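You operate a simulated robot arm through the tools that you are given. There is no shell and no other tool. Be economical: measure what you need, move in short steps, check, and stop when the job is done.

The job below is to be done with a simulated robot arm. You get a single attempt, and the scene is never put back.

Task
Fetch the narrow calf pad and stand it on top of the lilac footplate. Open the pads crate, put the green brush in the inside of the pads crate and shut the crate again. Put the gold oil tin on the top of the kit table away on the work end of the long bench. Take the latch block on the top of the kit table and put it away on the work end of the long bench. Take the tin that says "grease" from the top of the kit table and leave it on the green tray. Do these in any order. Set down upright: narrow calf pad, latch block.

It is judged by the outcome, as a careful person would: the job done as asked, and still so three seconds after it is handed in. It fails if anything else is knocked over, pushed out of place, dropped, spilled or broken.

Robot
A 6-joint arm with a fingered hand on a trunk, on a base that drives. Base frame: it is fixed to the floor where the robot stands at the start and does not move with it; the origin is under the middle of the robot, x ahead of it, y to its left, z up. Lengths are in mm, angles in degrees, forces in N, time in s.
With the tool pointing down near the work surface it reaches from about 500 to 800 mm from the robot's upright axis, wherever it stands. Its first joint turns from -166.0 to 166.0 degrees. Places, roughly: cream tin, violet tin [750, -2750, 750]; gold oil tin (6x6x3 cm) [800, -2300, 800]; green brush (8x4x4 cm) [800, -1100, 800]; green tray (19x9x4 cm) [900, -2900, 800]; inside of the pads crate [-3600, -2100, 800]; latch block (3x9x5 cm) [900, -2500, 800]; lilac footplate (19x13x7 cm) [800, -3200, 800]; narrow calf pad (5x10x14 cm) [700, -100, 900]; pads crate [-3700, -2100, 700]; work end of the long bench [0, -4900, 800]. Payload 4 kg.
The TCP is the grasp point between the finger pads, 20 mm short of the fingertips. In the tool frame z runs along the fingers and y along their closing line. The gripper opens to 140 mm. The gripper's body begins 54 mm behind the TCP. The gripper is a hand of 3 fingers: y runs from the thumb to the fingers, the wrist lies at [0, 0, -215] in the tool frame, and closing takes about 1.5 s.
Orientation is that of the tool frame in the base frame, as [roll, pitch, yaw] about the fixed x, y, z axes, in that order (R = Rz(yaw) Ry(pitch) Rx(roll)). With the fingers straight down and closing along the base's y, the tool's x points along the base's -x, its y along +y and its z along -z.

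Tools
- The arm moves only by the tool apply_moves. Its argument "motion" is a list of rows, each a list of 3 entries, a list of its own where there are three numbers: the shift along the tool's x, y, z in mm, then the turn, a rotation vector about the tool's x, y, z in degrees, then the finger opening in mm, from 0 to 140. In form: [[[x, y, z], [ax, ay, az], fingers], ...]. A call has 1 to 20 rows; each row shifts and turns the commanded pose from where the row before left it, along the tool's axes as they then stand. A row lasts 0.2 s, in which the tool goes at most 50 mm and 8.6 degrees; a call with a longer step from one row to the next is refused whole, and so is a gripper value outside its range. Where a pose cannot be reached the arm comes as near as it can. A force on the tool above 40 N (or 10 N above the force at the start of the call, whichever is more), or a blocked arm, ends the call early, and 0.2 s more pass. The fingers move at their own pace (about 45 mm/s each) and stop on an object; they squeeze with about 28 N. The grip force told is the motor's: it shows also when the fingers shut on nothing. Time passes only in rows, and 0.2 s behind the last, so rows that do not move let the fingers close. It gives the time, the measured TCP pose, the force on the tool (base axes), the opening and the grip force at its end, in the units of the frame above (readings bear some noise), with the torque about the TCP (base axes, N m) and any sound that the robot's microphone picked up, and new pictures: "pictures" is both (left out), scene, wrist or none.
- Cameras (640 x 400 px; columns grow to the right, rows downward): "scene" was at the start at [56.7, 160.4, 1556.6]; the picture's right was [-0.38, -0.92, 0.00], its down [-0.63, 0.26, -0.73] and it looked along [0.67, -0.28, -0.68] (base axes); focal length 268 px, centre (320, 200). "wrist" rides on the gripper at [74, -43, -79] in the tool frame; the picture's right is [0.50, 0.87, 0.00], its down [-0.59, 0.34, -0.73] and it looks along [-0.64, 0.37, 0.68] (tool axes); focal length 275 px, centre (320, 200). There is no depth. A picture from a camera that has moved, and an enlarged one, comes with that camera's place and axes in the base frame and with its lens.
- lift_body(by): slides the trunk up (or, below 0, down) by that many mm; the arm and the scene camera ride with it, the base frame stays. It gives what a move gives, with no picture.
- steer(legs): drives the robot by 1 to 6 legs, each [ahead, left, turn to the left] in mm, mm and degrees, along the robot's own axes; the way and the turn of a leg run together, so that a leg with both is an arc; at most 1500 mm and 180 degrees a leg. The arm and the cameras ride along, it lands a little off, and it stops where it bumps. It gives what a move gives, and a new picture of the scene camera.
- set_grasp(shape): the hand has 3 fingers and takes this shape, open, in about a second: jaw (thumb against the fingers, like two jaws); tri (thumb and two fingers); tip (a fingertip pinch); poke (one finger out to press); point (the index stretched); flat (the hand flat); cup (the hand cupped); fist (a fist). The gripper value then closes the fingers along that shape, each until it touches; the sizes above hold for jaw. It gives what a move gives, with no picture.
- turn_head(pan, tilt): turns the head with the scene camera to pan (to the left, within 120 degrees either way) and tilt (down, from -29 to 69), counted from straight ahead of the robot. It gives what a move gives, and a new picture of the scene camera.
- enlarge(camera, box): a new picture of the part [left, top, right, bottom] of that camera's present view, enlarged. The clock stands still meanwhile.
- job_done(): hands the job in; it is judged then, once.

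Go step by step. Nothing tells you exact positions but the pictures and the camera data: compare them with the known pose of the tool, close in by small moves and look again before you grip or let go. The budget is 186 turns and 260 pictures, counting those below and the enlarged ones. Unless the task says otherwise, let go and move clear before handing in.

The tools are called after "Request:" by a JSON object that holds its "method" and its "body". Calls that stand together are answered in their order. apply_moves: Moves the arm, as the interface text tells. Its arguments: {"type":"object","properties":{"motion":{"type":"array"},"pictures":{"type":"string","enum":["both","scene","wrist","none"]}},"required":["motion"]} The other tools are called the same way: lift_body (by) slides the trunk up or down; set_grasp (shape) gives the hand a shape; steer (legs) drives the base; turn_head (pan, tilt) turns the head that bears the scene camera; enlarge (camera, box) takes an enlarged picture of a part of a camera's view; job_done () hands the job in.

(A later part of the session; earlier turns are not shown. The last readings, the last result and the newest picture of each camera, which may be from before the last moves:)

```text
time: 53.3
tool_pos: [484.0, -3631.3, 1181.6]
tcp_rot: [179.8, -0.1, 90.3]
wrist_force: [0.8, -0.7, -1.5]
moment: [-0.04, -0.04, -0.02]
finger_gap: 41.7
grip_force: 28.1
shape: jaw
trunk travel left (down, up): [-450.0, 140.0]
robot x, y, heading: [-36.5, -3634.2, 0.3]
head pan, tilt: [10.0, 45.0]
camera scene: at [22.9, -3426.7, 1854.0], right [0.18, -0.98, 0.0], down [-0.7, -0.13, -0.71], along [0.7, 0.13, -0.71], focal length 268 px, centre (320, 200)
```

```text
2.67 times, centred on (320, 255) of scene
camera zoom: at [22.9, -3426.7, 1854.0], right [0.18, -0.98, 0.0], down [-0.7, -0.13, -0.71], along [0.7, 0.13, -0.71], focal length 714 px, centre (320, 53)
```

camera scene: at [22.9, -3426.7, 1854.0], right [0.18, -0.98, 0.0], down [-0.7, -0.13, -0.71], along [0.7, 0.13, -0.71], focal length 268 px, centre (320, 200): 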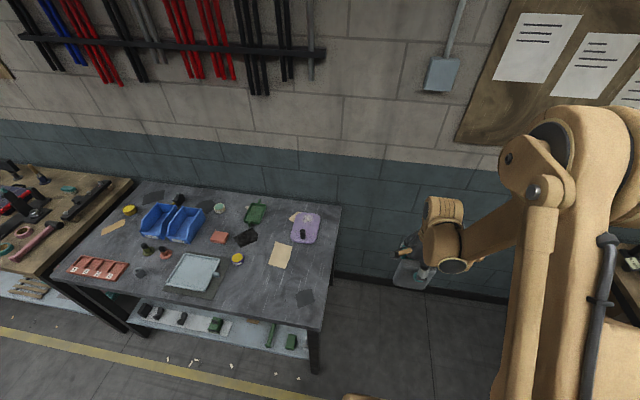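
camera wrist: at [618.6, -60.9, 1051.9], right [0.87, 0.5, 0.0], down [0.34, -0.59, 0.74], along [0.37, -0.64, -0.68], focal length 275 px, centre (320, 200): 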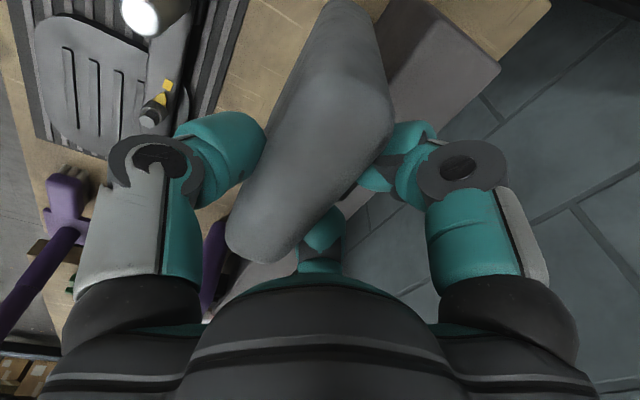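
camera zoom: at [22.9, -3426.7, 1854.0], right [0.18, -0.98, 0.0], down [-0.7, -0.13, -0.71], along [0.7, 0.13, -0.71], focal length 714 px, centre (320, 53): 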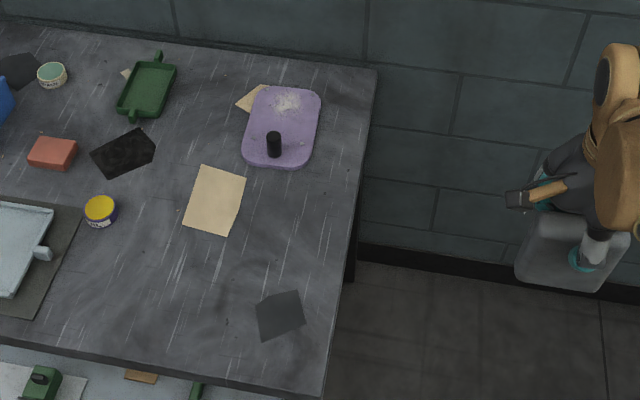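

I see the lilac footplate (with a black peg near its front), the green tray, a yellow-topped violet tin, a cream tin, the gold oil tin and latch block. I'll look closely at the footplate and check the base-to-table clearance by looking down.

Request:
{"method": "enlarge", "body": {"camera": "scene", "box": [270, 190, 350, 240]}}

Request:
{"method": "steer", "body": {"legs": [[40, 434, 0]]}}

Request:
{"method": "turn_head", "body": {"pan": 20, "tilt": 69}}

```text
8.00 times, centred on (310, 215) of scene
camera zoom: at [22.9, -3426.7, 1854.0], right [0.18, -0.98, 0.0], down [-0.7, -0.13, -0.71], along [0.7, 0.13, -0.71], focal length 2141 px, centre (400, 80)
```

zoom: 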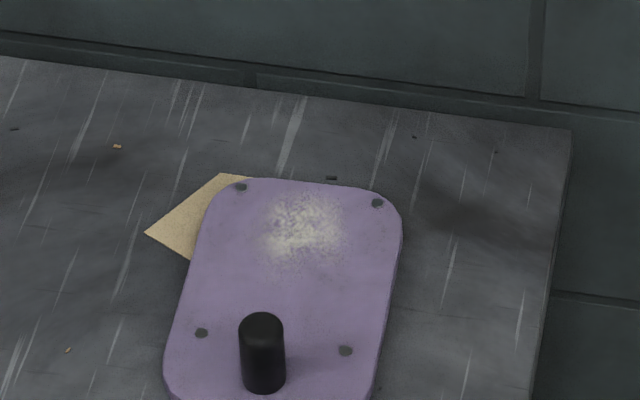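

```text
time: 56.0
tool_pos: [521.8, -3195.0, 1179.9]
tcp_rot: [179.9, 0.1, 90.3]
wrist_force: [0.8, 0.2, -1.3]
moment: [-0.03, -0.01, 0.01]
finger_gap: 41.7
grip_force: 27.8
shape: jaw
trunk travel left (down, up): [-450.0, 140.0]
robot x, y, heading: [-3.1, -3198.0, 0.2]
head pan, tilt: [10.0, 45.0]
camera scene: at [60.5, -2989.9, 1853.9], right [0.18, -0.98, 0.0], down [-0.7, -0.13, -0.71], along [0.7, 0.13, -0.71], focal length 268 px, centre (320, 200)
```

scene: 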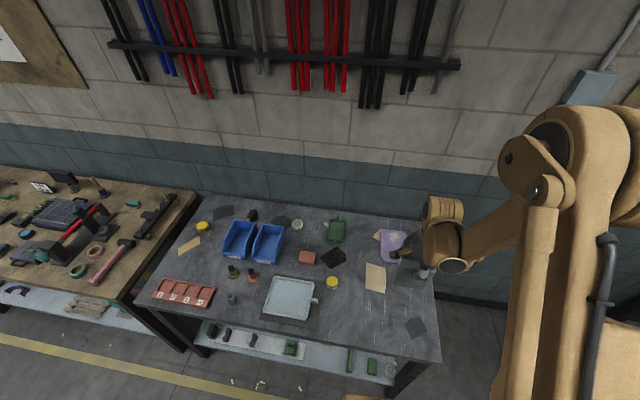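

```text
time: 56.9
tool_pos: [520.9, -3194.9, 1181.3]
tcp_rot: [179.8, 0.0, 90.3]
wrist_force: [0.5, -1.1, -2.3]
moment: [0.01, 0.0, 0.01]
finger_gap: 41.6
grip_force: 28.4
shape: jaw
trunk travel left (down, up): [-450.0, 140.0]
robot x, y, heading: [4.7, -3195.9, 0.2]
head pan, tilt: [20.0, 68.8]
camera scene: at [32.9, -2986.1, 1825.2], right [0.35, -0.94, 0.0], down [-0.87, -0.32, -0.36], along [0.34, 0.13, -0.93], focal length 268 px, centre (320, 200)
```

scene: 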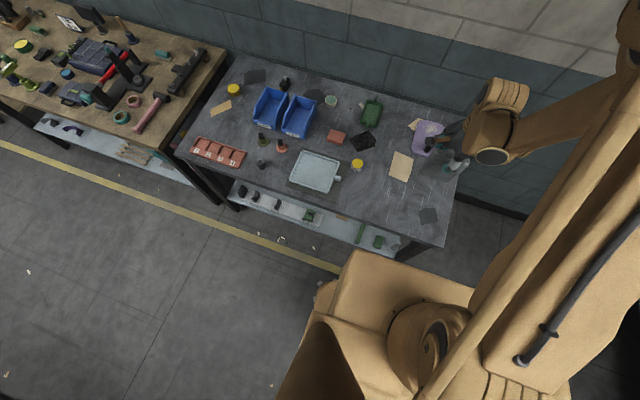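

The base front looks about 50 mm from the table edge. I'll creep forward 40 mm, then test the arm's reach high above the footplate.

Request:
{"method": "steer", "body": {"legs": [[40, 0, 0]]}}

Request:
{"method": "apply_moves", "body": {"motion": [[[0, 45, 0], [0, 0, 0], 20], [[0, 45, 0], [0, 0, 0], 20], [[0, 45, 0], [0, 0, 0], 20], [[0, 45, 0], [0, 0, 0], 20], [[0, 45, 0], [0, 0, 0], 20], [[0, 45, 0], [0, 0, 0], 20], [[0, 30, 0], [0, 0, 0], 20]], "pictures": "both"}}

```text
time: 57.7
tool_pos: [563.0, -3195.0, 1179.7]
tcp_rot: [179.9, 0.0, 90.4]
wrist_force: [0.4, 0.9, -1.9]
moment: [0.01, -0.03, 0.01]
finger_gap: 41.6
grip_force: 27.9
shape: jaw
trunk travel left (down, up): [-450.0, 140.0]
robot x, y, heading: [44.0, -3195.0, 0.2]
head pan, tilt: [20.0, 68.8]
camera scene: at [75.3, -2985.9, 1825.1], right [0.35, -0.94, 0.0], down [-0.87, -0.32, -0.36], along [0.34, 0.13, -0.93], focal length 268 px, centre (320, 200)
```

scene: 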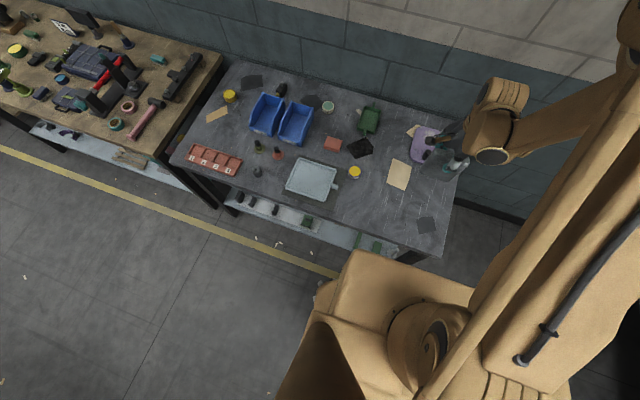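

```text
time: 59.3
tool_pos: [857.1, -3192.9, 1181.8]
tcp_rot: [179.6, 0.0, 90.2]
wrist_force: [0.6, -0.3, -2.4]
moment: [0.01, -0.02, -0.02]
finger_gap: 41.5
grip_force: 27.9
shape: jaw
out of reach, approached as far as the arm can: row 7
trunk travel left (down, up): [-450.0, 140.0]
robot x, y, heading: [42.0, -3196.1, 0.3]
head pan, tilt: [20.0, 68.8]
camera scene: at [73.0, -2985.8, 1825.1], right [0.35, -0.94, 0.0], down [-0.87, -0.32, -0.36], along [0.34, 0.13, -0.93], focal length 268 px, centre (320, 200)
camera wrist: at [813.0, -3119.8, 1262.2], right [0.86, 0.51, 0.0], down [0.34, -0.59, 0.74], along [0.38, -0.63, -0.68], focal length 275 px, centre (320, 200)
```

scene: 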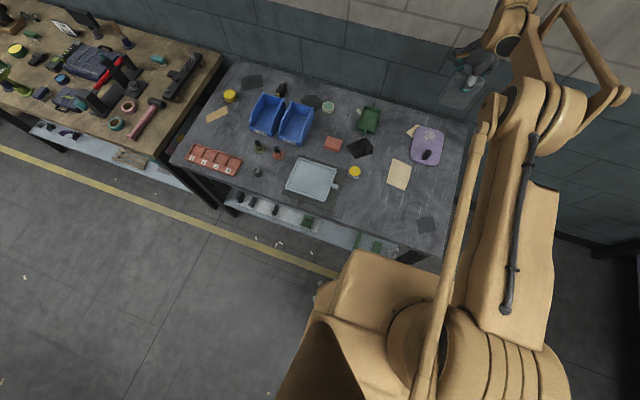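
wrist: 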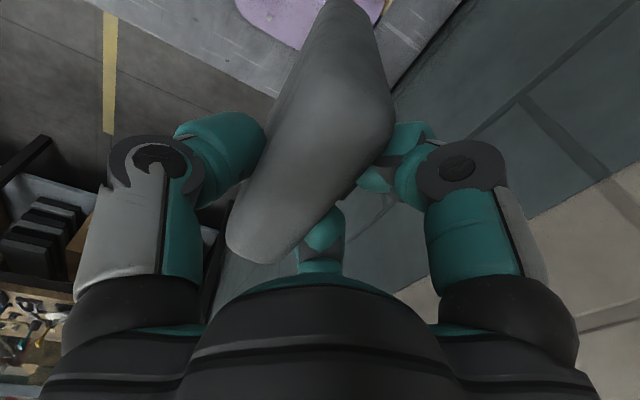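

Reach tops out about 815 mm from the axis. I'll creep forward another 40 mm and see whether the base stays free.

Request:
{"method": "steer", "body": {"legs": [[40, 0, 0]]}}

```text
time: 60.2
tool_pos: [898.4, -3195.1, 1180.9]
tcp_rot: [179.7, -0.1, 90.3]
wrist_force: [0.6, -0.5, -2.9]
moment: [0.03, 0.01, 0.02]
finger_gap: 41.3
grip_force: 28.1
shape: jaw
trunk travel left (down, up): [-450.0, 140.0]
robot x, y, heading: [79.2, -3195.8, 0.4]
head pan, tilt: [20.0, 68.8]
camera scene: at [115.0, -2985.7, 1825.1], right [0.35, -0.94, 0.0], down [-0.87, -0.32, -0.36], along [0.34, 0.13, -0.93], focal length 268 px, centre (320, 200)
```

scene: 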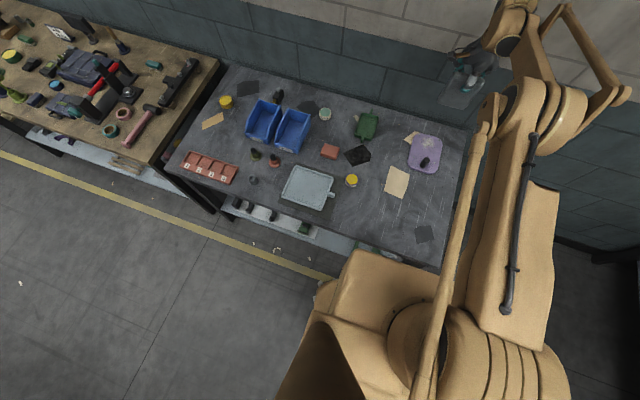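

No bump; robot x is 80 and the hand reaches x 898. Now I'll measure the footplate.

Request:
{"method": "enlarge", "body": {"camera": "scene", "box": [385, 115, 481, 175]}}

Request:
{"method": "turn_head", "body": {"pan": -5, "tilt": 50}}

```text
6.67 times, centred on (433, 145) of scene
camera zoom: at [115.0, -2985.7, 1825.1], right [0.35, -0.94, 0.0], down [-0.87, -0.32, -0.36], along [0.34, 0.13, -0.93], focal length 1784 px, centre (-433, 567)
```

zoom: 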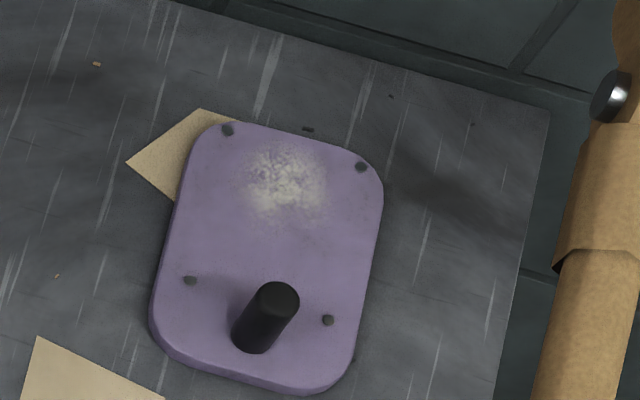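

```text
time: 61.1
tool_pos: [897.1, -3193.4, 1182.0]
tcp_rot: [179.6, -0.1, 90.3]
wrist_force: [0.0, 0.5, -2.5]
moment: [0.0, 0.01, 0.01]
finger_gap: 41.5
grip_force: 28.0
shape: jaw
trunk travel left (down, up): [-450.0, 140.0]
robot x, y, heading: [81.2, -3194.5, 0.1]
head pan, tilt: [-5.0, 50.0]
camera scene: at [136.4, -3011.2, 1847.0], right [-0.08, -1.0, 0.0], down [-0.76, 0.06, -0.64], along [0.64, -0.05, -0.77], focal length 268 px, centre (320, 200)
```

scene: 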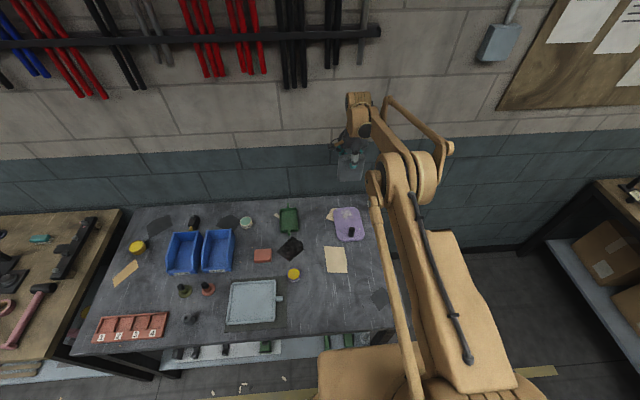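

Footplate spans x about 776–950, y -3141 to -3270, peg near x 789. Target for the pad is about (885, -3206). I'll check how the pad hangs in the hand.

Request:
{"method": "enlarge", "body": {"camera": "scene", "box": [310, 120, 406, 180]}}

Request:
{"method": "enlarge", "body": {"camera": "wrist", "box": [200, 0, 440, 150]}}

```text
6.67 times, centred on (358, 150) of scene
camera zoom: at [136.4, -3011.2, 1847.0], right [-0.08, -1.0, 0.0], down [-0.76, 0.06, -0.64], along [0.64, -0.05, -0.77], focal length 1784 px, centre (67, 533)
```

zoom: 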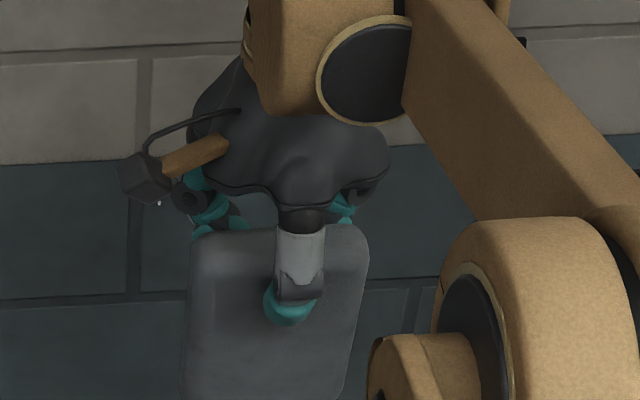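

```text
2.67 times, centred on (320, 75) of wrist
camera zoom: at [852.0, -3119.5, 1262.2], right [0.86, 0.51, 0.01], down [0.34, -0.59, 0.74], along [0.38, -0.63, -0.68], focal length 734 px, centre (320, 533)
```

zoom: 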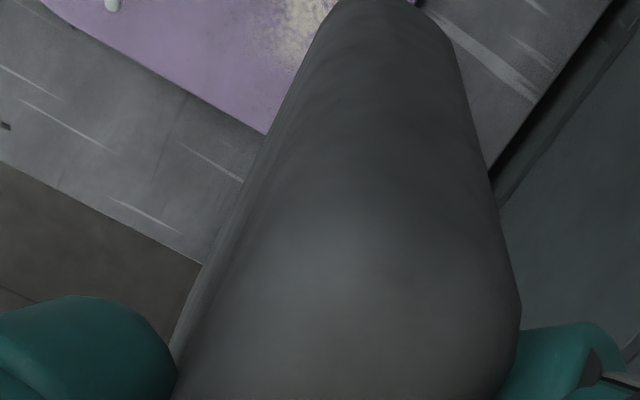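

Request:
{"method": "enlarge", "body": {"camera": "scene", "box": [310, 140, 406, 200]}}

```text
6.67 times, centred on (358, 170) of scene
camera zoom: at [136.4, -3011.2, 1847.0], right [-0.08, -1.0, 0.0], down [-0.76, 0.06, -0.64], along [0.64, -0.05, -0.77], focal length 1784 px, centre (67, 400)
```

zoom: 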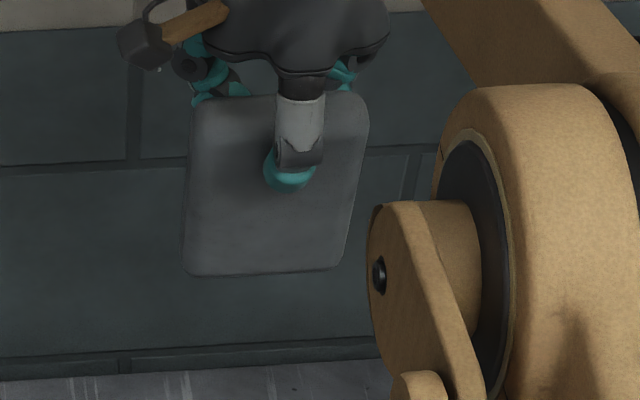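

The pad hangs nearly vertical with its bottom about 110–120 mm below the TCP. I'll align over the free back part of the plate and lower the trunk.

Request:
{"method": "apply_moves", "body": {"motion": [[[-12, -7, 0], [0, 0, 0], 20]], "pictures": "none"}}

Request:
{"method": "lift_body", "body": {"by": -215}}

Request:
{"method": "enlarge", "body": {"camera": "scene", "box": [300, 150, 460, 250]}}

Request:
{"method": "enlarge", "body": {"camera": "wrist", "box": [0, 0, 640, 400]}}

```text
time: 61.5
tool_pos: [889.4, -3205.6, 1182.9]
tcp_rot: [179.6, 0.0, 90.4]
wrist_force: [0.1, -0.2, -1.0]
moment: [0.04, -0.03, 0.02]
finger_gap: 41.4
grip_force: 27.9
shape: jaw
trunk travel left (down, up): [-450.0, 140.0]
robot x, y, heading: [77.4, -3198.1, 0.2]
head pan, tilt: [-5.0, 50.0]
```

```text
time: 63.8
tool_pos: [890.1, -3204.5, 967.1]
tcp_rot: [179.6, 0.0, 90.3]
wrist_force: [-0.7, 0.1, -1.9]
moment: [0.01, -0.01, -0.01]
finger_gap: 41.6
grip_force: 28.1
shape: jaw
trunk travel left (down, up): [-235.0, 355.0]
robot x, y, heading: [78.9, -3197.8, 0.1]
head pan, tilt: [-5.0, 50.0]
```

```text
4.00 times, centred on (380, 200) of scene
camera zoom: at [136.7, -3011.4, 1632.2], right [-0.08, -1.0, 0.0], down [-0.76, 0.06, -0.64], along [0.64, -0.05, -0.77], focal length 1070 px, centre (80, 200)
```

zoom: 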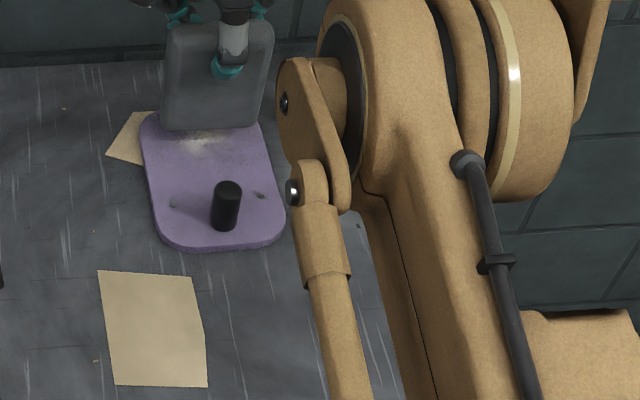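

```text
1.00 times, centred on (320, 200) of wrist (not enlarged: the box is as wide or as high as the picture)
camera zoom: at [845.4, -3131.4, 1047.3], right [0.86, 0.51, 0.01], down [0.34, -0.59, 0.74], along [0.38, -0.63, -0.68], focal length 275 px, centre (320, 200)
```

zoom: 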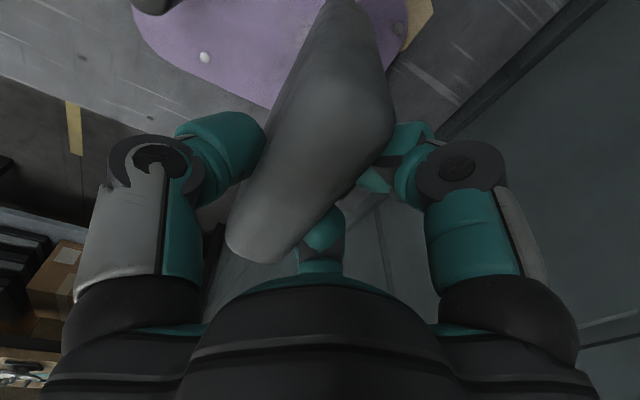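

Aligned. Lowering with the arm in small steps until contact.

Request:
{"method": "apply_moves", "body": {"motion": [[[0, 0, 15], [0, 0, 0], 20], [[0, 0, 15], [0, 0, 0], 20]], "pictures": "none"}}

Request:
{"method": "enlarge", "body": {"camera": "scene", "box": [320, 140, 416, 200]}}

```text
time: 64.4
tool_pos: [887.2, -3205.2, 939.0]
tcp_rot: [179.6, 0.0, 90.3]
wrist_force: [-0.6, -0.5, -2.4]
moment: [0.0, 0.0, 0.05]
finger_gap: 41.5
grip_force: 28.1
shape: jaw
trunk travel left (down, up): [-235.0, 355.0]
robot x, y, heading: [79.0, -3194.4, 0.4]
head pan, tilt: [-5.0, 50.0]
```

```text
6.67 times, centred on (368, 170) of scene
camera zoom: at [136.7, -3011.4, 1632.1], right [-0.08, -1.0, 0.0], down [-0.76, 0.06, -0.64], along [0.64, -0.05, -0.77], focal length 1784 px, centre (0, 400)
```

zoom: 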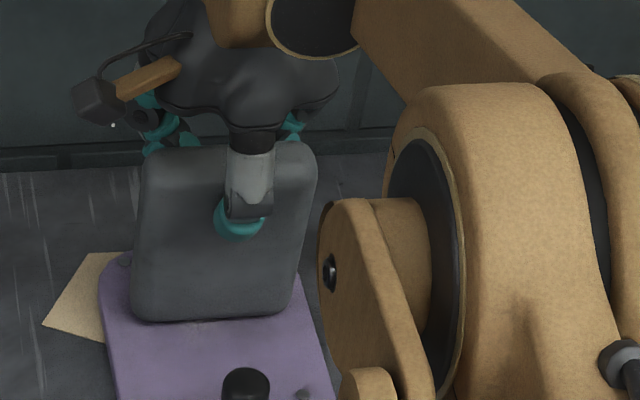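

Request:
{"method": "apply_moves", "body": {"motion": [[[0, 0, 5], [0, 0, 0], 20], [[0, 0, 5], [0, 0, 0], 20], [[0, 0, 3], [0, 0, 0], 20]], "pictures": "none"}}

Request:
{"method": "enlarge", "body": {"camera": "scene", "box": [320, 160, 416, 220]}}

```text
time: 65.2
tool_pos: [880.7, -3205.5, 933.4]
tcp_rot: [179.4, 0.1, 90.3]
wrist_force: [1.7, 0.1, 32.7]
moment: [0.03, 0.27, 0.07]
finger_gap: 44.3
grip_force: 28.3
shape: jaw
out of reach, approached as far as the arm can: row 1, 3
trunk travel left (down, up): [-235.0, 355.0]
robot x, y, heading: [77.2, -3196.9, 0.3]
head pan, tilt: [-5.0, 50.0]
stopped in row 3: the force on the tool passed its limit at 44 N (the readings are from after the stop); the commanded pose is now the measured one
```

```text
6.67 times, centred on (368, 190) of scene
camera zoom: at [133.1, -3011.4, 1632.5], right [-0.08, -1.0, 0.0], down [-0.76, 0.06, -0.64], along [0.64, -0.05, -0.76], focal length 1784 px, centre (0, 267)
```

zoom: 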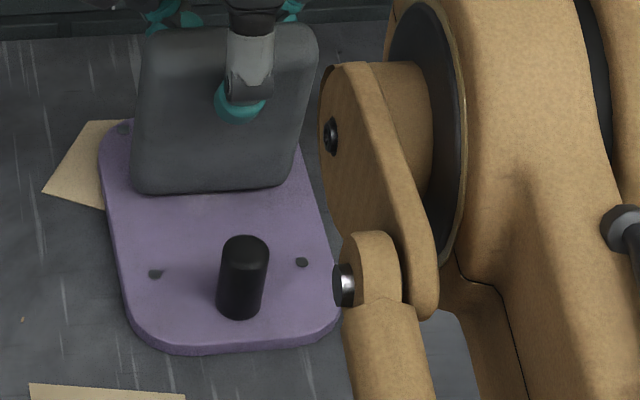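

Contact at 33 N. I'll ease up slightly before releasing.

Request:
{"method": "apply_moves", "body": {"motion": [[[0, 0, -2], [0, 0, 0], 20], [[0, 0, -1], [0, 0, 0], 20]], "pictures": "none"}}

Request:
{"method": "enlarge", "body": {"camera": "scene", "box": [320, 160, 416, 220]}}

Request:
{"method": "enlarge", "body": {"camera": "wrist", "box": [0, 0, 640, 400]}}

```text
time: 65.8
tool_pos: [882.1, -3204.8, 932.6]
tcp_rot: [179.5, 0.0, 90.4]
wrist_force: [-0.3, 0.5, 16.3]
moment: [0.02, 0.32, 0.05]
finger_gap: 43.8
grip_force: 28.4
shape: jaw
trunk travel left (down, up): [-235.0, 355.0]
robot x, y, heading: [79.9, -3195.4, 0.7]
head pan, tilt: [-5.0, 50.0]
```

```text
6.67 times, centred on (368, 190) of scene
camera zoom: at [134.4, -3011.3, 1632.1], right [-0.08, -1.0, 0.0], down [-0.76, 0.06, -0.64], along [0.64, -0.05, -0.77], focal length 1784 px, centre (0, 267)
```

zoom: 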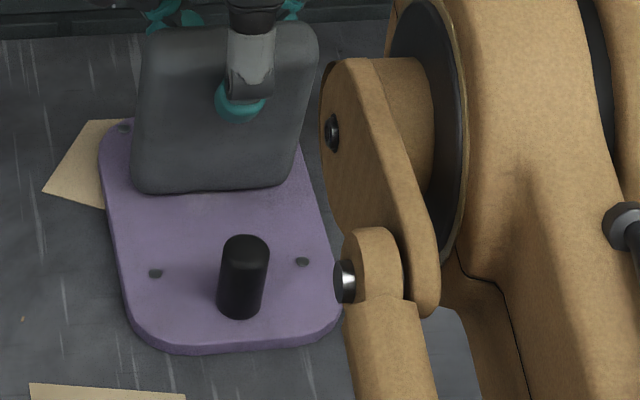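

```text
1.00 times, centred on (320, 200) of wrist (not enlarged: the box is as wide or as high as the picture)
camera zoom: at [837.2, -3131.0, 1013.1], right [0.86, 0.51, 0.01], down [0.34, -0.59, 0.74], along [0.38, -0.63, -0.67], focal length 275 px, centre (320, 200)
```

zoom: 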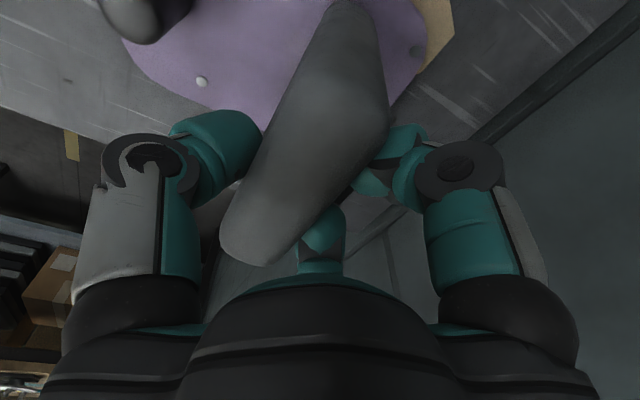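

The pad looks vertical and seated. Ease a bit more, then release and check.

Request:
{"method": "apply_moves", "body": {"motion": [[[0, 0, -1.5], [0, 0, 0], 40], [[0, 0, 0], [0, 0, 0], 46], [[0, 0, 0], [0, 0, 0], 52], [[0, 0, 0], [0, 0, 0], 60], [[0, 0, 0], [0, 0, 0], 75], [[0, 0, 0], [0, 0, 0], 90]], "pictures": "wrist"}}

Request:
{"method": "enlarge", "body": {"camera": "scene", "box": [320, 160, 416, 220]}}

```text
time: 67.2
tool_pos: [883.1, -3204.7, 934.6]
tcp_rot: [179.5, 0.0, 90.4]
wrist_force: [0.4, 0.1, -0.1]
moment: [0.02, -0.01, 0.0]
finger_gap: 89.3
grip_force: 0.1
shape: jaw
trunk travel left (down, up): [-235.0, 355.0]
robot x, y, heading: [84.9, -3197.5, 0.3]
head pan, tilt: [-5.0, 50.0]
camera wrist: at [838.6, -3131.0, 1014.0], right [0.86, 0.51, 0.01], down [0.34, -0.59, 0.74], along [0.38, -0.63, -0.68], focal length 275 px, centre (320, 200)
```

wrist: 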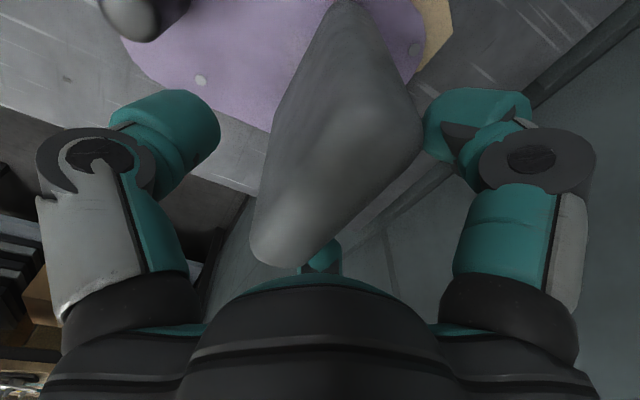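

```text
6.67 times, centred on (368, 190) of scene
camera zoom: at [136.6, -3011.4, 1632.1], right [-0.08, -1.0, 0.0], down [-0.76, 0.06, -0.64], along [0.64, -0.05, -0.77], focal length 1784 px, centre (0, 267)
```

zoom: 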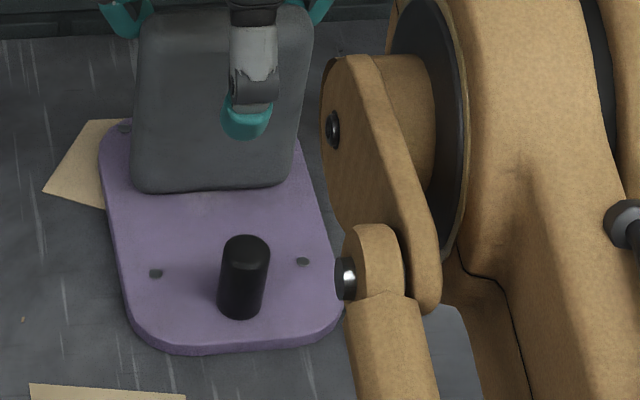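

The pad shifted slightly on release; I need to know whether it's upright or leaning on the rear fingers. Zooming in.

Request:
{"method": "enlarge", "body": {"camera": "wrist", "box": [220, 0, 460, 150]}}

Request:
{"method": "enlarge", "body": {"camera": "scene", "box": [330, 155, 378, 185]}}

```text
2.67 times, centred on (340, 75) of wrist
camera zoom: at [838.6, -3131.0, 1014.0], right [0.86, 0.51, 0.01], down [0.34, -0.59, 0.74], along [0.38, -0.63, -0.68], focal length 734 px, centre (267, 533)
```

zoom: 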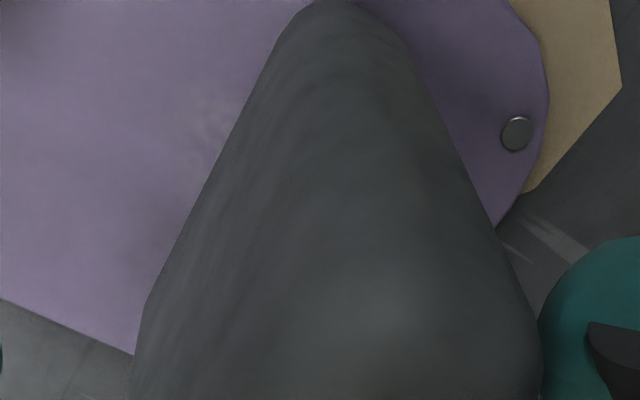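

```text
13.33 times, centred on (354, 170) of scene
camera zoom: at [136.6, -3011.4, 1632.1], right [-0.08, -1.0, 0.0], down [-0.76, 0.06, -0.64], along [0.64, -0.05, -0.77], focal length 3568 px, centre (-133, 600)
```

zoom: 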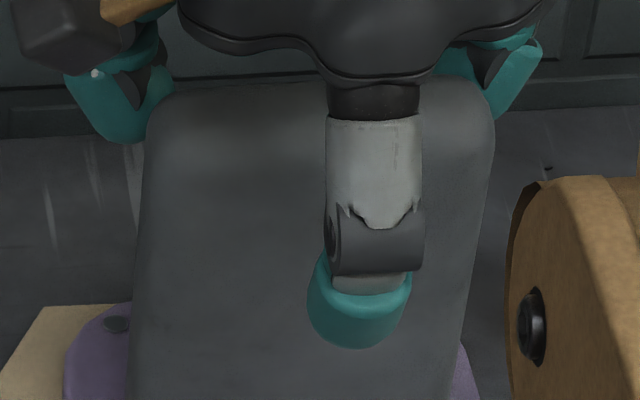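

I'll open the fingers a bit further and see whether the pad follows (leaning) or stays put (standing).

Request:
{"method": "apply_moves", "body": {"motion": [[[0, 0, 0], [0, 0, 0], 100], [[0, 0, 0], [0, 0, 0], 108], [[0, 0, 0], [0, 0, 0], 108]], "pictures": "none"}}

Request:
{"method": "enlarge", "body": {"camera": "scene", "box": [330, 155, 378, 185]}}

Request:
{"method": "enlarge", "body": {"camera": "wrist", "box": [220, 0, 460, 150]}}

```text
time: 68.0
tool_pos: [883.6, -3205.6, 934.5]
tcp_rot: [179.6, 0.0, 90.4]
wrist_force: [0.3, -0.8, -0.3]
moment: [-0.03, 0.0, 0.01]
finger_gap: 107.5
grip_force: 0.1
shape: jaw
trunk travel left (down, up): [-235.0, 355.0]
robot x, y, heading: [82.6, -3200.0, 0.5]
head pan, tilt: [-5.0, 50.0]
```

```text
13.33 times, centred on (354, 170) of scene
camera zoom: at [136.6, -3011.4, 1632.1], right [-0.08, -1.0, 0.0], down [-0.76, 0.06, -0.64], along [0.64, -0.05, -0.77], focal length 3568 px, centre (-133, 600)
```

zoom: 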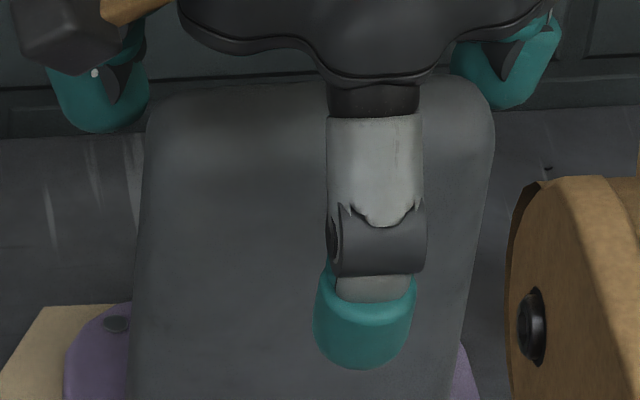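

```text
2.67 times, centred on (340, 75) of wrist
camera zoom: at [838.6, -3131.0, 1014.0], right [0.86, 0.51, 0.01], down [0.34, -0.59, 0.74], along [0.38, -0.63, -0.68], focal length 734 px, centre (267, 533)
```

zoom: 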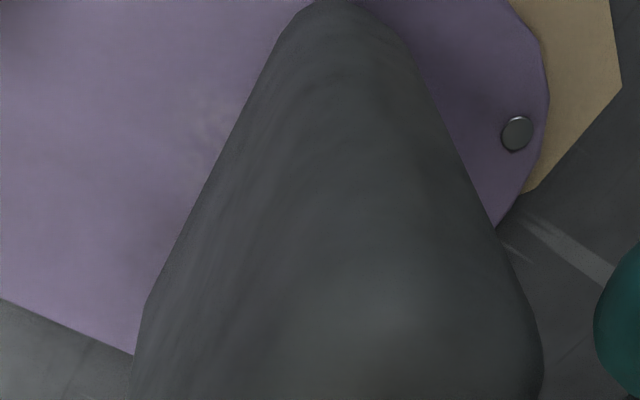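

The pad stays put — standing on its own. Raise the hand straight up via the trunk and then retract.

Request:
{"method": "apply_moves", "body": {"motion": [[[0, 0, 0], [0, 0, 0], 120], [[0, 0, -20], [0, 0, 0], 120], [[0, 0, -30], [0, 0, 0], 120]], "pictures": "none"}}

Request:
{"method": "lift_body", "body": {"by": 250}}

Request:
{"method": "enlarge", "body": {"camera": "scene", "box": [300, 180, 396, 240]}}

Request:
{"method": "enlarge", "body": {"camera": "scene", "box": [230, 190, 326, 250]}}

```text
time: 68.8
tool_pos: [883.5, -3206.9, 984.4]
tcp_rot: [179.4, 0.0, 90.5]
wrist_force: [0.2, 0.8, 0.2]
moment: [0.01, 0.03, -0.01]
finger_gap: 119.7
grip_force: 0.0
shape: jaw
trunk travel left (down, up): [-235.0, 355.0]
robot x, y, heading: [85.0, -3195.2, 0.3]
head pan, tilt: [-5.0, 50.0]
```

```text
time: 71.4
tool_pos: [883.6, -3205.1, 1233.7]
tcp_rot: [179.5, 0.0, 90.4]
wrist_force: [1.1, 0.5, -0.6]
moment: [-0.01, -0.02, 0.01]
finger_gap: 119.6
grip_force: 0.1
shape: jaw
trunk travel left (down, up): [-485.0, 105.0]
robot x, y, heading: [80.7, -3193.3, 0.4]
head pan, tilt: [-5.0, 50.0]
```

```text
6.67 times, centred on (348, 210) of scene
camera zoom: at [136.8, -3011.3, 1882.0], right [-0.08, -1.0, 0.0], down [-0.76, 0.06, -0.64], along [0.64, -0.05, -0.77], focal length 1784 px, centre (133, 133)
```

zoom: 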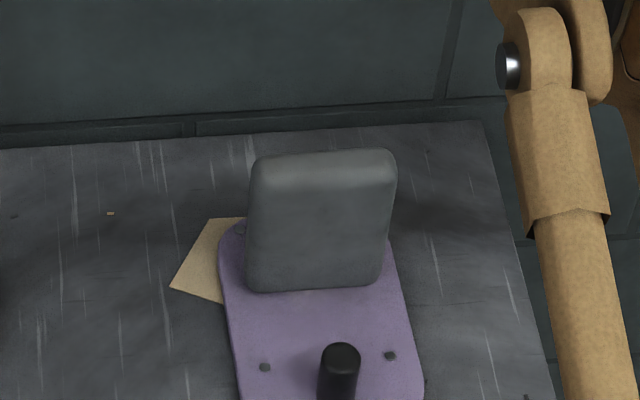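

```text
6.67 times, centred on (278, 220) of scene
camera zoom: at [136.8, -3011.3, 1882.0], right [-0.08, -1.0, 0.0], down [-0.76, 0.06, -0.64], along [0.64, -0.05, -0.77], focal length 1784 px, centre (600, 67)
```

zoom: 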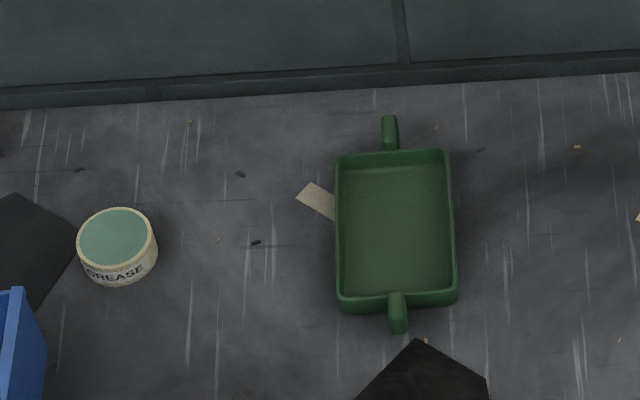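

The pad stands well, and the cream tin reads GREASE. The tin is near (893, -2722) and the tray centre near (903, -2920). I'll drive to face the tin and check the violet tin's label too.

Request:
{"method": "steer", "body": {"legs": [[0, 472, 0], [30, 0, 0]]}}

Request:
{"method": "turn_head", "body": {"pan": -5, "tilt": 60}}

Request:
{"method": "enlarge", "body": {"camera": "scene", "box": [220, 70, 460, 220]}}

```text
time: 74.6
tool_pos: [908.4, -2733.4, 1234.0]
tcp_rot: [179.5, 0.1, 90.6]
wrist_force: [-1.0, 0.1, -0.2]
moment: [0.0, 0.02, 0.0]
finger_gap: 119.7
grip_force: 0.1
shape: jaw
trunk travel left (down, up): [-485.0, 105.0]
robot x, y, heading: [106.9, -2729.3, 0.8]
head pan, tilt: [-5.0, 50.0]
camera scene: at [162.0, -2542.5, 1882.1], right [-0.08, -1.0, 0.0], down [-0.76, 0.06, -0.64], along [0.64, -0.05, -0.77], focal length 268 px, centre (320, 200)
```

scene: 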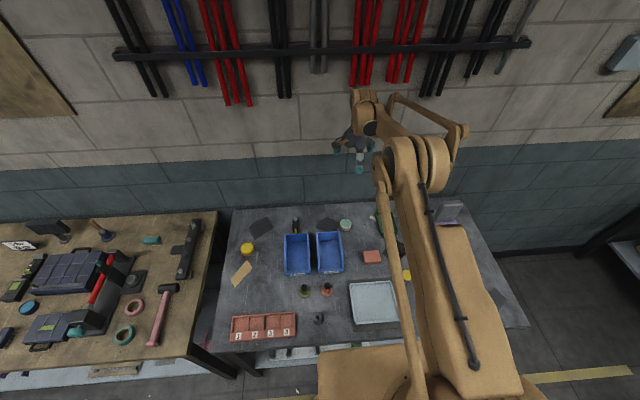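

```text
time: 75.3
tool_pos: [910.3, -2733.7, 1233.0]
tcp_rot: [179.5, 0.0, 90.6]
wrist_force: [0.3, -0.4, 0.0]
moment: [0.02, -0.04, -0.01]
finger_gap: 119.6
grip_force: 0.0
shape: jaw
trunk travel left (down, up): [-485.0, 105.0]
robot x, y, heading: [106.2, -2729.6, 0.4]
head pan, tilt: [-5.0, 60.0]
camera scene: at [151.7, -2541.4, 1869.5], right [-0.08, -1.0, 0.0], down [-0.86, 0.07, -0.5], along [0.5, -0.04, -0.87], focal length 268 px, centre (320, 200)
```

scene: 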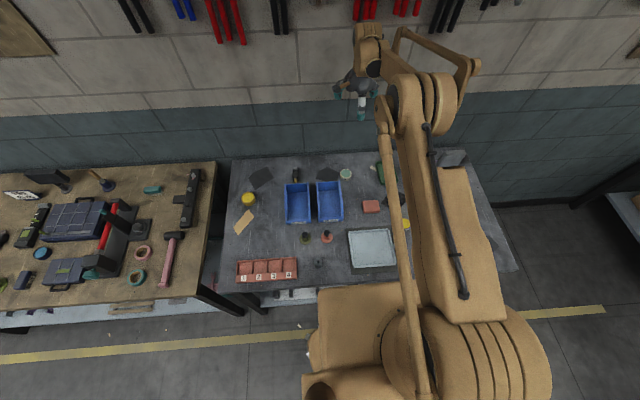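

```text
2.67 times, centred on (340, 145) of scene
camera zoom: at [151.7, -2541.4, 1869.5], right [-0.08, -1.0, 0.0], down [-0.86, 0.07, -0.5], along [0.5, -0.04, -0.87], focal length 714 px, centre (267, 347)
```

zoom: 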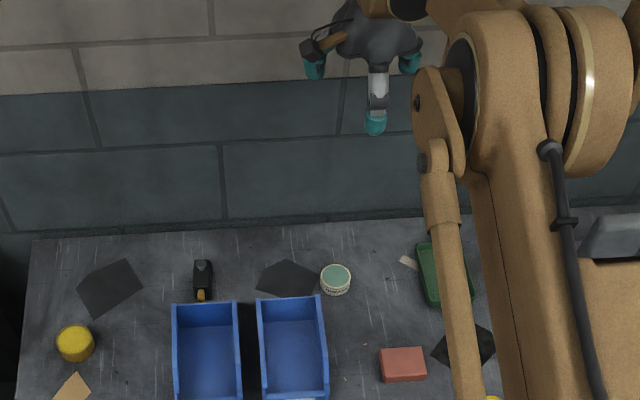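

Cream tin refined at about (901, -2726). I'll align above it and lower the trunk partway, then look with the wrist camera.

Request:
{"method": "apply_moves", "body": {"motion": [[[8, -9, 0], [0, 0, 0], 105]], "pictures": "none"}}

Request:
{"method": "lift_body", "body": {"by": -310}}

Request:
{"method": "apply_moves", "body": {"motion": [[[0, 0, 0], [0, 0, 0], 105]], "pictures": "both"}}

```text
time: 75.7
tool_pos: [900.0, -2725.1, 1233.2]
tcp_rot: [179.4, -0.1, 90.6]
wrist_force: [0.2, -1.1, -0.4]
moment: [-0.02, -0.01, 0.01]
finger_gap: 105.2
grip_force: 0.2
shape: jaw
trunk travel left (down, up): [-485.0, 105.0]
robot x, y, heading: [108.5, -2728.1, 0.6]
head pan, tilt: [-5.0, 60.0]
```

```text
time: 78.8
tool_pos: [899.7, -2726.0, 922.8]
tcp_rot: [179.4, -0.1, 90.5]
wrist_force: [0.2, -0.4, 0.0]
moment: [0.01, 0.01, -0.02]
finger_gap: 105.5
grip_force: 0.1
shape: jaw
trunk travel left (down, up): [-175.0, 415.0]
robot x, y, heading: [107.1, -2727.5, 0.3]
head pan, tilt: [-5.0, 60.0]
```

```text
time: 79.2
tool_pos: [899.7, -2725.2, 923.6]
tcp_rot: [179.5, 0.0, 90.6]
wrist_force: [0.2, -0.2, 0.6]
moment: [0.0, -0.02, 0.0]
finger_gap: 105.4
grip_force: 0.0
shape: jaw
trunk travel left (down, up): [-175.0, 415.0]
robot x, y, heading: [103.6, -2727.7, 0.5]
head pan, tilt: [-5.0, 60.0]
camera scene: at [151.3, -2541.4, 1559.5], right [-0.08, -1.0, 0.0], down [-0.86, 0.07, -0.5], along [0.5, -0.04, -0.87], focal length 268 px, centre (320, 200)
camera wrist: at [854.4, -2651.3, 1003.7], right [0.86, 0.51, 0.01], down [0.34, -0.58, 0.74], along [0.38, -0.63, -0.68], focal length 275 px, centre (320, 200)
```

scene: 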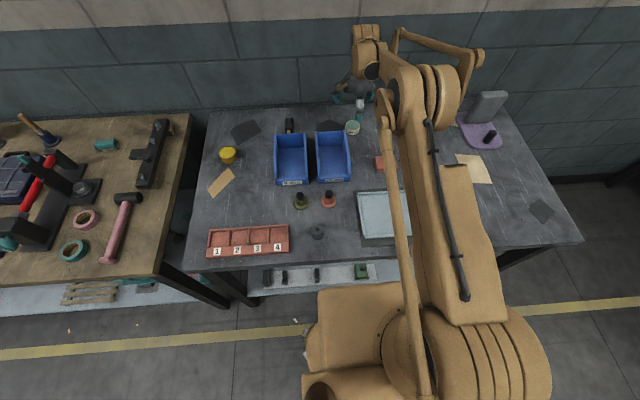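
wrist: 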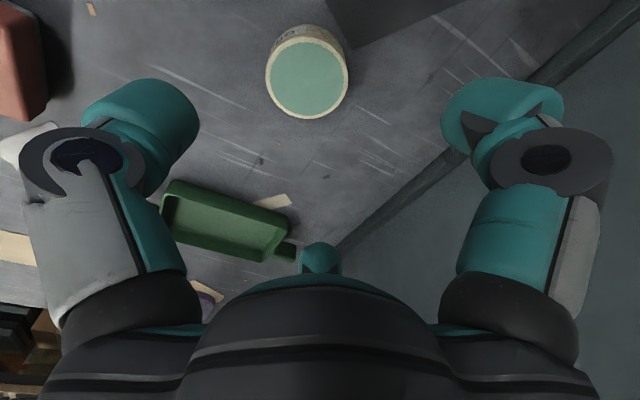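

Wrist view puts the tin at about (892, -2730). Adjust and go lower.

Request:
{"method": "apply_moves", "body": {"motion": [[[-5, -8, 0], [0, 0, 0], 105]], "pictures": "none"}}

Request:
{"method": "lift_body", "body": {"by": -70}}

Request:
{"method": "apply_moves", "body": {"motion": [[[0, 0, 0], [0, 0, 0], 105]], "pictures": "wrist"}}

Request:
{"method": "enlarge", "body": {"camera": "scene", "box": [310, 70, 406, 130]}}

```text
time: 79.6
tool_pos: [891.3, -2729.9, 923.7]
tcp_rot: [179.4, -0.1, 90.6]
wrist_force: [0.1, -0.4, 0.3]
moment: [-0.01, -0.01, -0.01]
finger_gap: 105.0
grip_force: 0.1
shape: jaw
trunk travel left (down, up): [-175.0, 415.0]
robot x, y, heading: [103.9, -2729.5, 0.7]
head pan, tilt: [-5.0, 60.0]
```

```text
time: 80.7
tool_pos: [892.5, -2730.5, 854.4]
tcp_rot: [179.5, 0.1, 90.5]
wrist_force: [-0.4, -0.6, 0.4]
moment: [-0.01, 0.03, 0.0]
finger_gap: 105.3
grip_force: 0.1
shape: jaw
trunk travel left (down, up): [-105.0, 485.0]
robot x, y, heading: [106.6, -2726.1, 0.4]
head pan, tilt: [-5.0, 60.0]
```

```text
time: 81.1
tool_pos: [891.8, -2730.2, 853.8]
tcp_rot: [179.5, 0.0, 90.6]
wrist_force: [-0.8, 0.5, -0.2]
moment: [-0.01, 0.01, -0.02]
finger_gap: 105.4
grip_force: 0.1
shape: jaw
trunk travel left (down, up): [-105.0, 485.0]
robot x, y, heading: [103.1, -2728.7, 0.6]
head pan, tilt: [-5.0, 60.0]
camera wrist: at [846.4, -2656.3, 933.8], right [0.86, 0.51, 0.01], down [0.34, -0.58, 0.74], along [0.38, -0.63, -0.68], focal length 275 px, centre (320, 200)
```

wrist: 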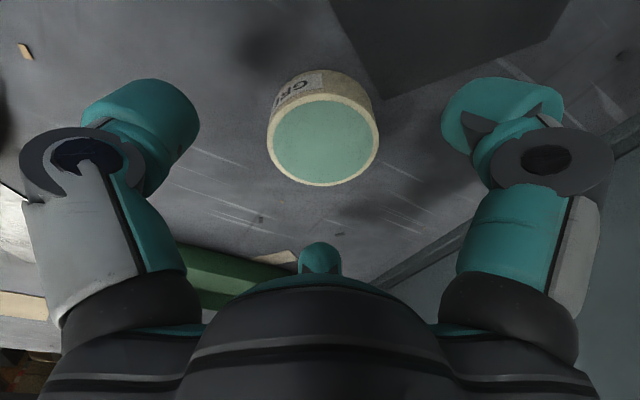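

```text
6.67 times, centred on (358, 100) of scene
camera zoom: at [151.2, -2541.4, 1489.6], right [-0.08, -1.0, 0.0], down [-0.86, 0.07, -0.5], along [0.5, -0.04, -0.87], focal length 1784 px, centre (67, 867)
```

zoom: 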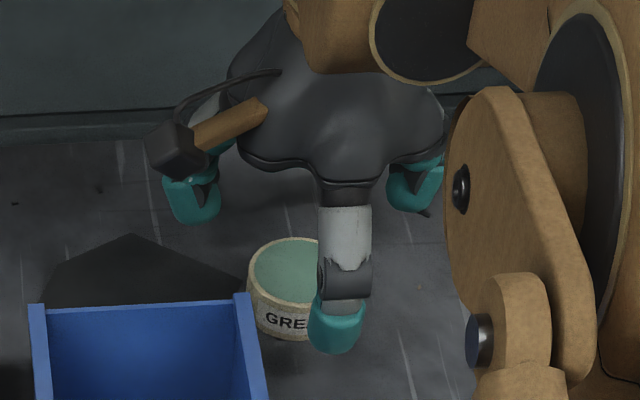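

Well centred; lower the last 42 mm and close.

Request:
{"method": "apply_moves", "body": {"motion": [[[-2, 1, 0], [0, 0, 0], 105]], "pictures": "none"}}

Request:
{"method": "lift_body", "body": {"by": -42}}

Request:
{"method": "apply_moves", "body": {"motion": [[[0, 0, 0], [0, 0, 0], 70], [[0, 0, 0], [0, 0, 0], 60], [[0, 0, 0], [0, 0, 0], 50], [[0, 0, 0], [0, 0, 0], 40], [[0, 0, 0], [0, 0, 0], 30], [[0, 0, 0], [0, 0, 0], 30], [[0, 0, 0], [0, 0, 0], 30]], "pictures": "wrist"}}

```text
time: 81.5
tool_pos: [893.8, -2732.2, 853.9]
tcp_rot: [179.5, -0.1, 90.5]
wrist_force: [-0.4, -0.1, -0.1]
moment: [0.01, -0.01, 0.01]
finger_gap: 105.1
grip_force: 0.0
shape: jaw
trunk travel left (down, up): [-105.0, 485.0]
robot x, y, heading: [106.9, -2725.8, 0.5]
head pan, tilt: [-5.0, 60.0]
```

```text
time: 82.2
tool_pos: [892.2, -2732.4, 818.7]
tcp_rot: [179.4, 0.0, 90.6]
wrist_force: [-1.4, -0.4, 23.8]
moment: [0.03, 0.39, 0.0]
finger_gap: 103.6
grip_force: 0.0
shape: jaw
trunk travel left (down, up): [-67.0, 523.0]
robot x, y, heading: [102.3, -2727.1, 0.7]
head pan, tilt: [-5.0, 60.0]
stopped: the force on the tool passed its limit at 51 N (the readings are from after the stop); the commanded pose is now the measured one
```

```text
time: 83.8
tool_pos: [891.4, -2731.4, 819.8]
tcp_rot: [179.3, 0.0, 90.6]
wrist_force: [-7.8, 1.4, 20.3]
moment: [0.01, 0.93, -0.03]
finger_gap: 55.9
grip_force: 27.7
shape: jaw
trunk travel left (down, up): [-67.0, 523.0]
robot x, y, heading: [108.9, -2727.2, 0.5]
head pan, tilt: [-5.0, 60.0]
camera wrist: at [846.2, -2658.2, 899.5], right [0.86, 0.51, 0.01], down [0.34, -0.58, 0.74], along [0.38, -0.63, -0.67], focal length 275 px, centre (320, 200)
```

wrist: 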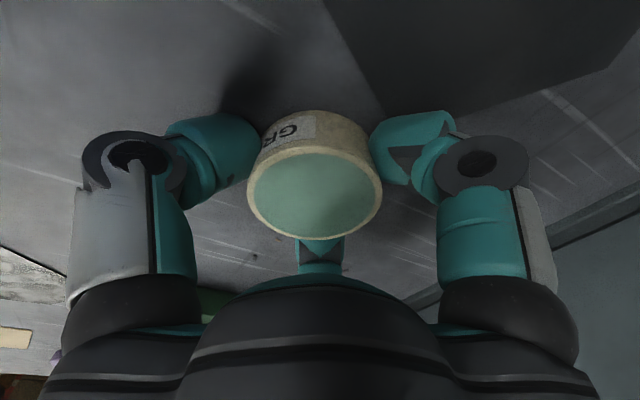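

The table top here is about z 799 (fingertips touched it). The tin is gripped; lift it.

Request:
{"method": "apply_moves", "body": {"motion": [[[0, 0, -4], [0, 0, 0], 30], [[0, 0, -6], [0, 0, 0], 30]], "pictures": "none"}}

Request:
{"method": "lift_body", "body": {"by": 150}}

Request:
{"method": "steer", "body": {"legs": [[0, -188, 0]]}}

Request:
{"method": "apply_moves", "body": {"motion": [[[0, 0, 0], [0, 0, 0], 30]], "pictures": "wrist"}}

```text
time: 84.4
tool_pos: [893.0, -2733.2, 825.9]
tcp_rot: [179.4, 0.0, 90.6]
wrist_force: [-0.1, 0.6, -1.6]
moment: [0.0, -0.02, 0.02]
finger_gap: 54.0
grip_force: 28.1
shape: jaw
trunk travel left (down, up): [-67.0, 523.0]
robot x, y, heading: [104.4, -2725.3, 0.5]
head pan, tilt: [-5.0, 60.0]
```

```text
time: 86.1
tool_pos: [894.2, -2732.4, 977.4]
tcp_rot: [179.4, 0.0, 90.6]
wrist_force: [-0.5, 0.3, -2.0]
moment: [-0.03, 0.0, -0.02]
finger_gap: 54.0
grip_force: 28.0
shape: jaw
trunk travel left (down, up): [-217.0, 373.0]
robot x, y, heading: [106.0, -2729.0, 0.7]
head pan, tilt: [-5.0, 60.0]
```

```text
time: 87.7
tool_pos: [894.6, -2924.5, 976.8]
tcp_rot: [179.6, 0.0, 90.4]
wrist_force: [0.7, -0.4, -1.1]
moment: [-0.03, -0.02, -0.01]
finger_gap: 54.0
grip_force: 27.8
shape: jaw
trunk travel left (down, up): [-217.0, 373.0]
robot x, y, heading: [107.1, -2917.3, 0.5]
head pan, tilt: [-5.0, 60.0]
camera scene: at [153.8, -2732.7, 1601.4], right [-0.08, -1.0, 0.0], down [-0.86, 0.07, -0.5], along [0.5, -0.04, -0.87], focal length 268 px, centre (320, 200)
```

scene: 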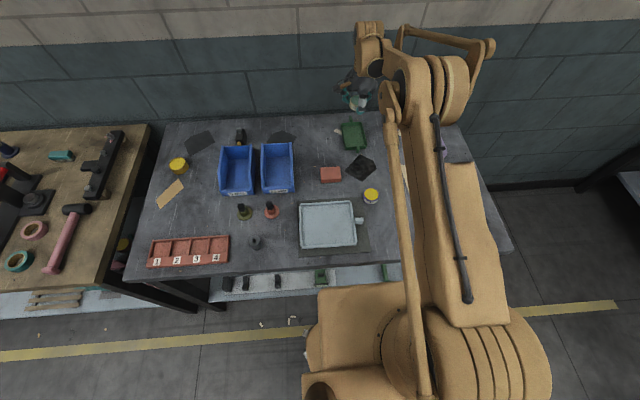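

```text
time: 88.1
tool_pos: [896.1, -2923.1, 977.6]
tcp_rot: [179.4, 0.0, 90.5]
wrist_force: [0.4, -0.2, -2.2]
moment: [0.0, 0.01, 0.0]
finger_gap: 53.9
grip_force: 28.3
shape: jaw
trunk travel left (down, up): [-217.0, 373.0]
robot x, y, heading: [106.9, -2919.3, 0.5]
head pan, tilt: [-5.0, 60.0]
camera wrist: at [849.8, -2849.0, 1057.2], right [0.86, 0.51, 0.01], down [0.34, -0.58, 0.74], along [0.38, -0.63, -0.67], focal length 275 px, centre (320, 200)
```

wrist: 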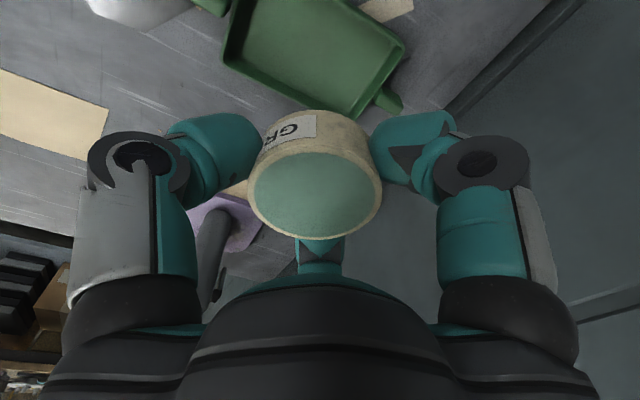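

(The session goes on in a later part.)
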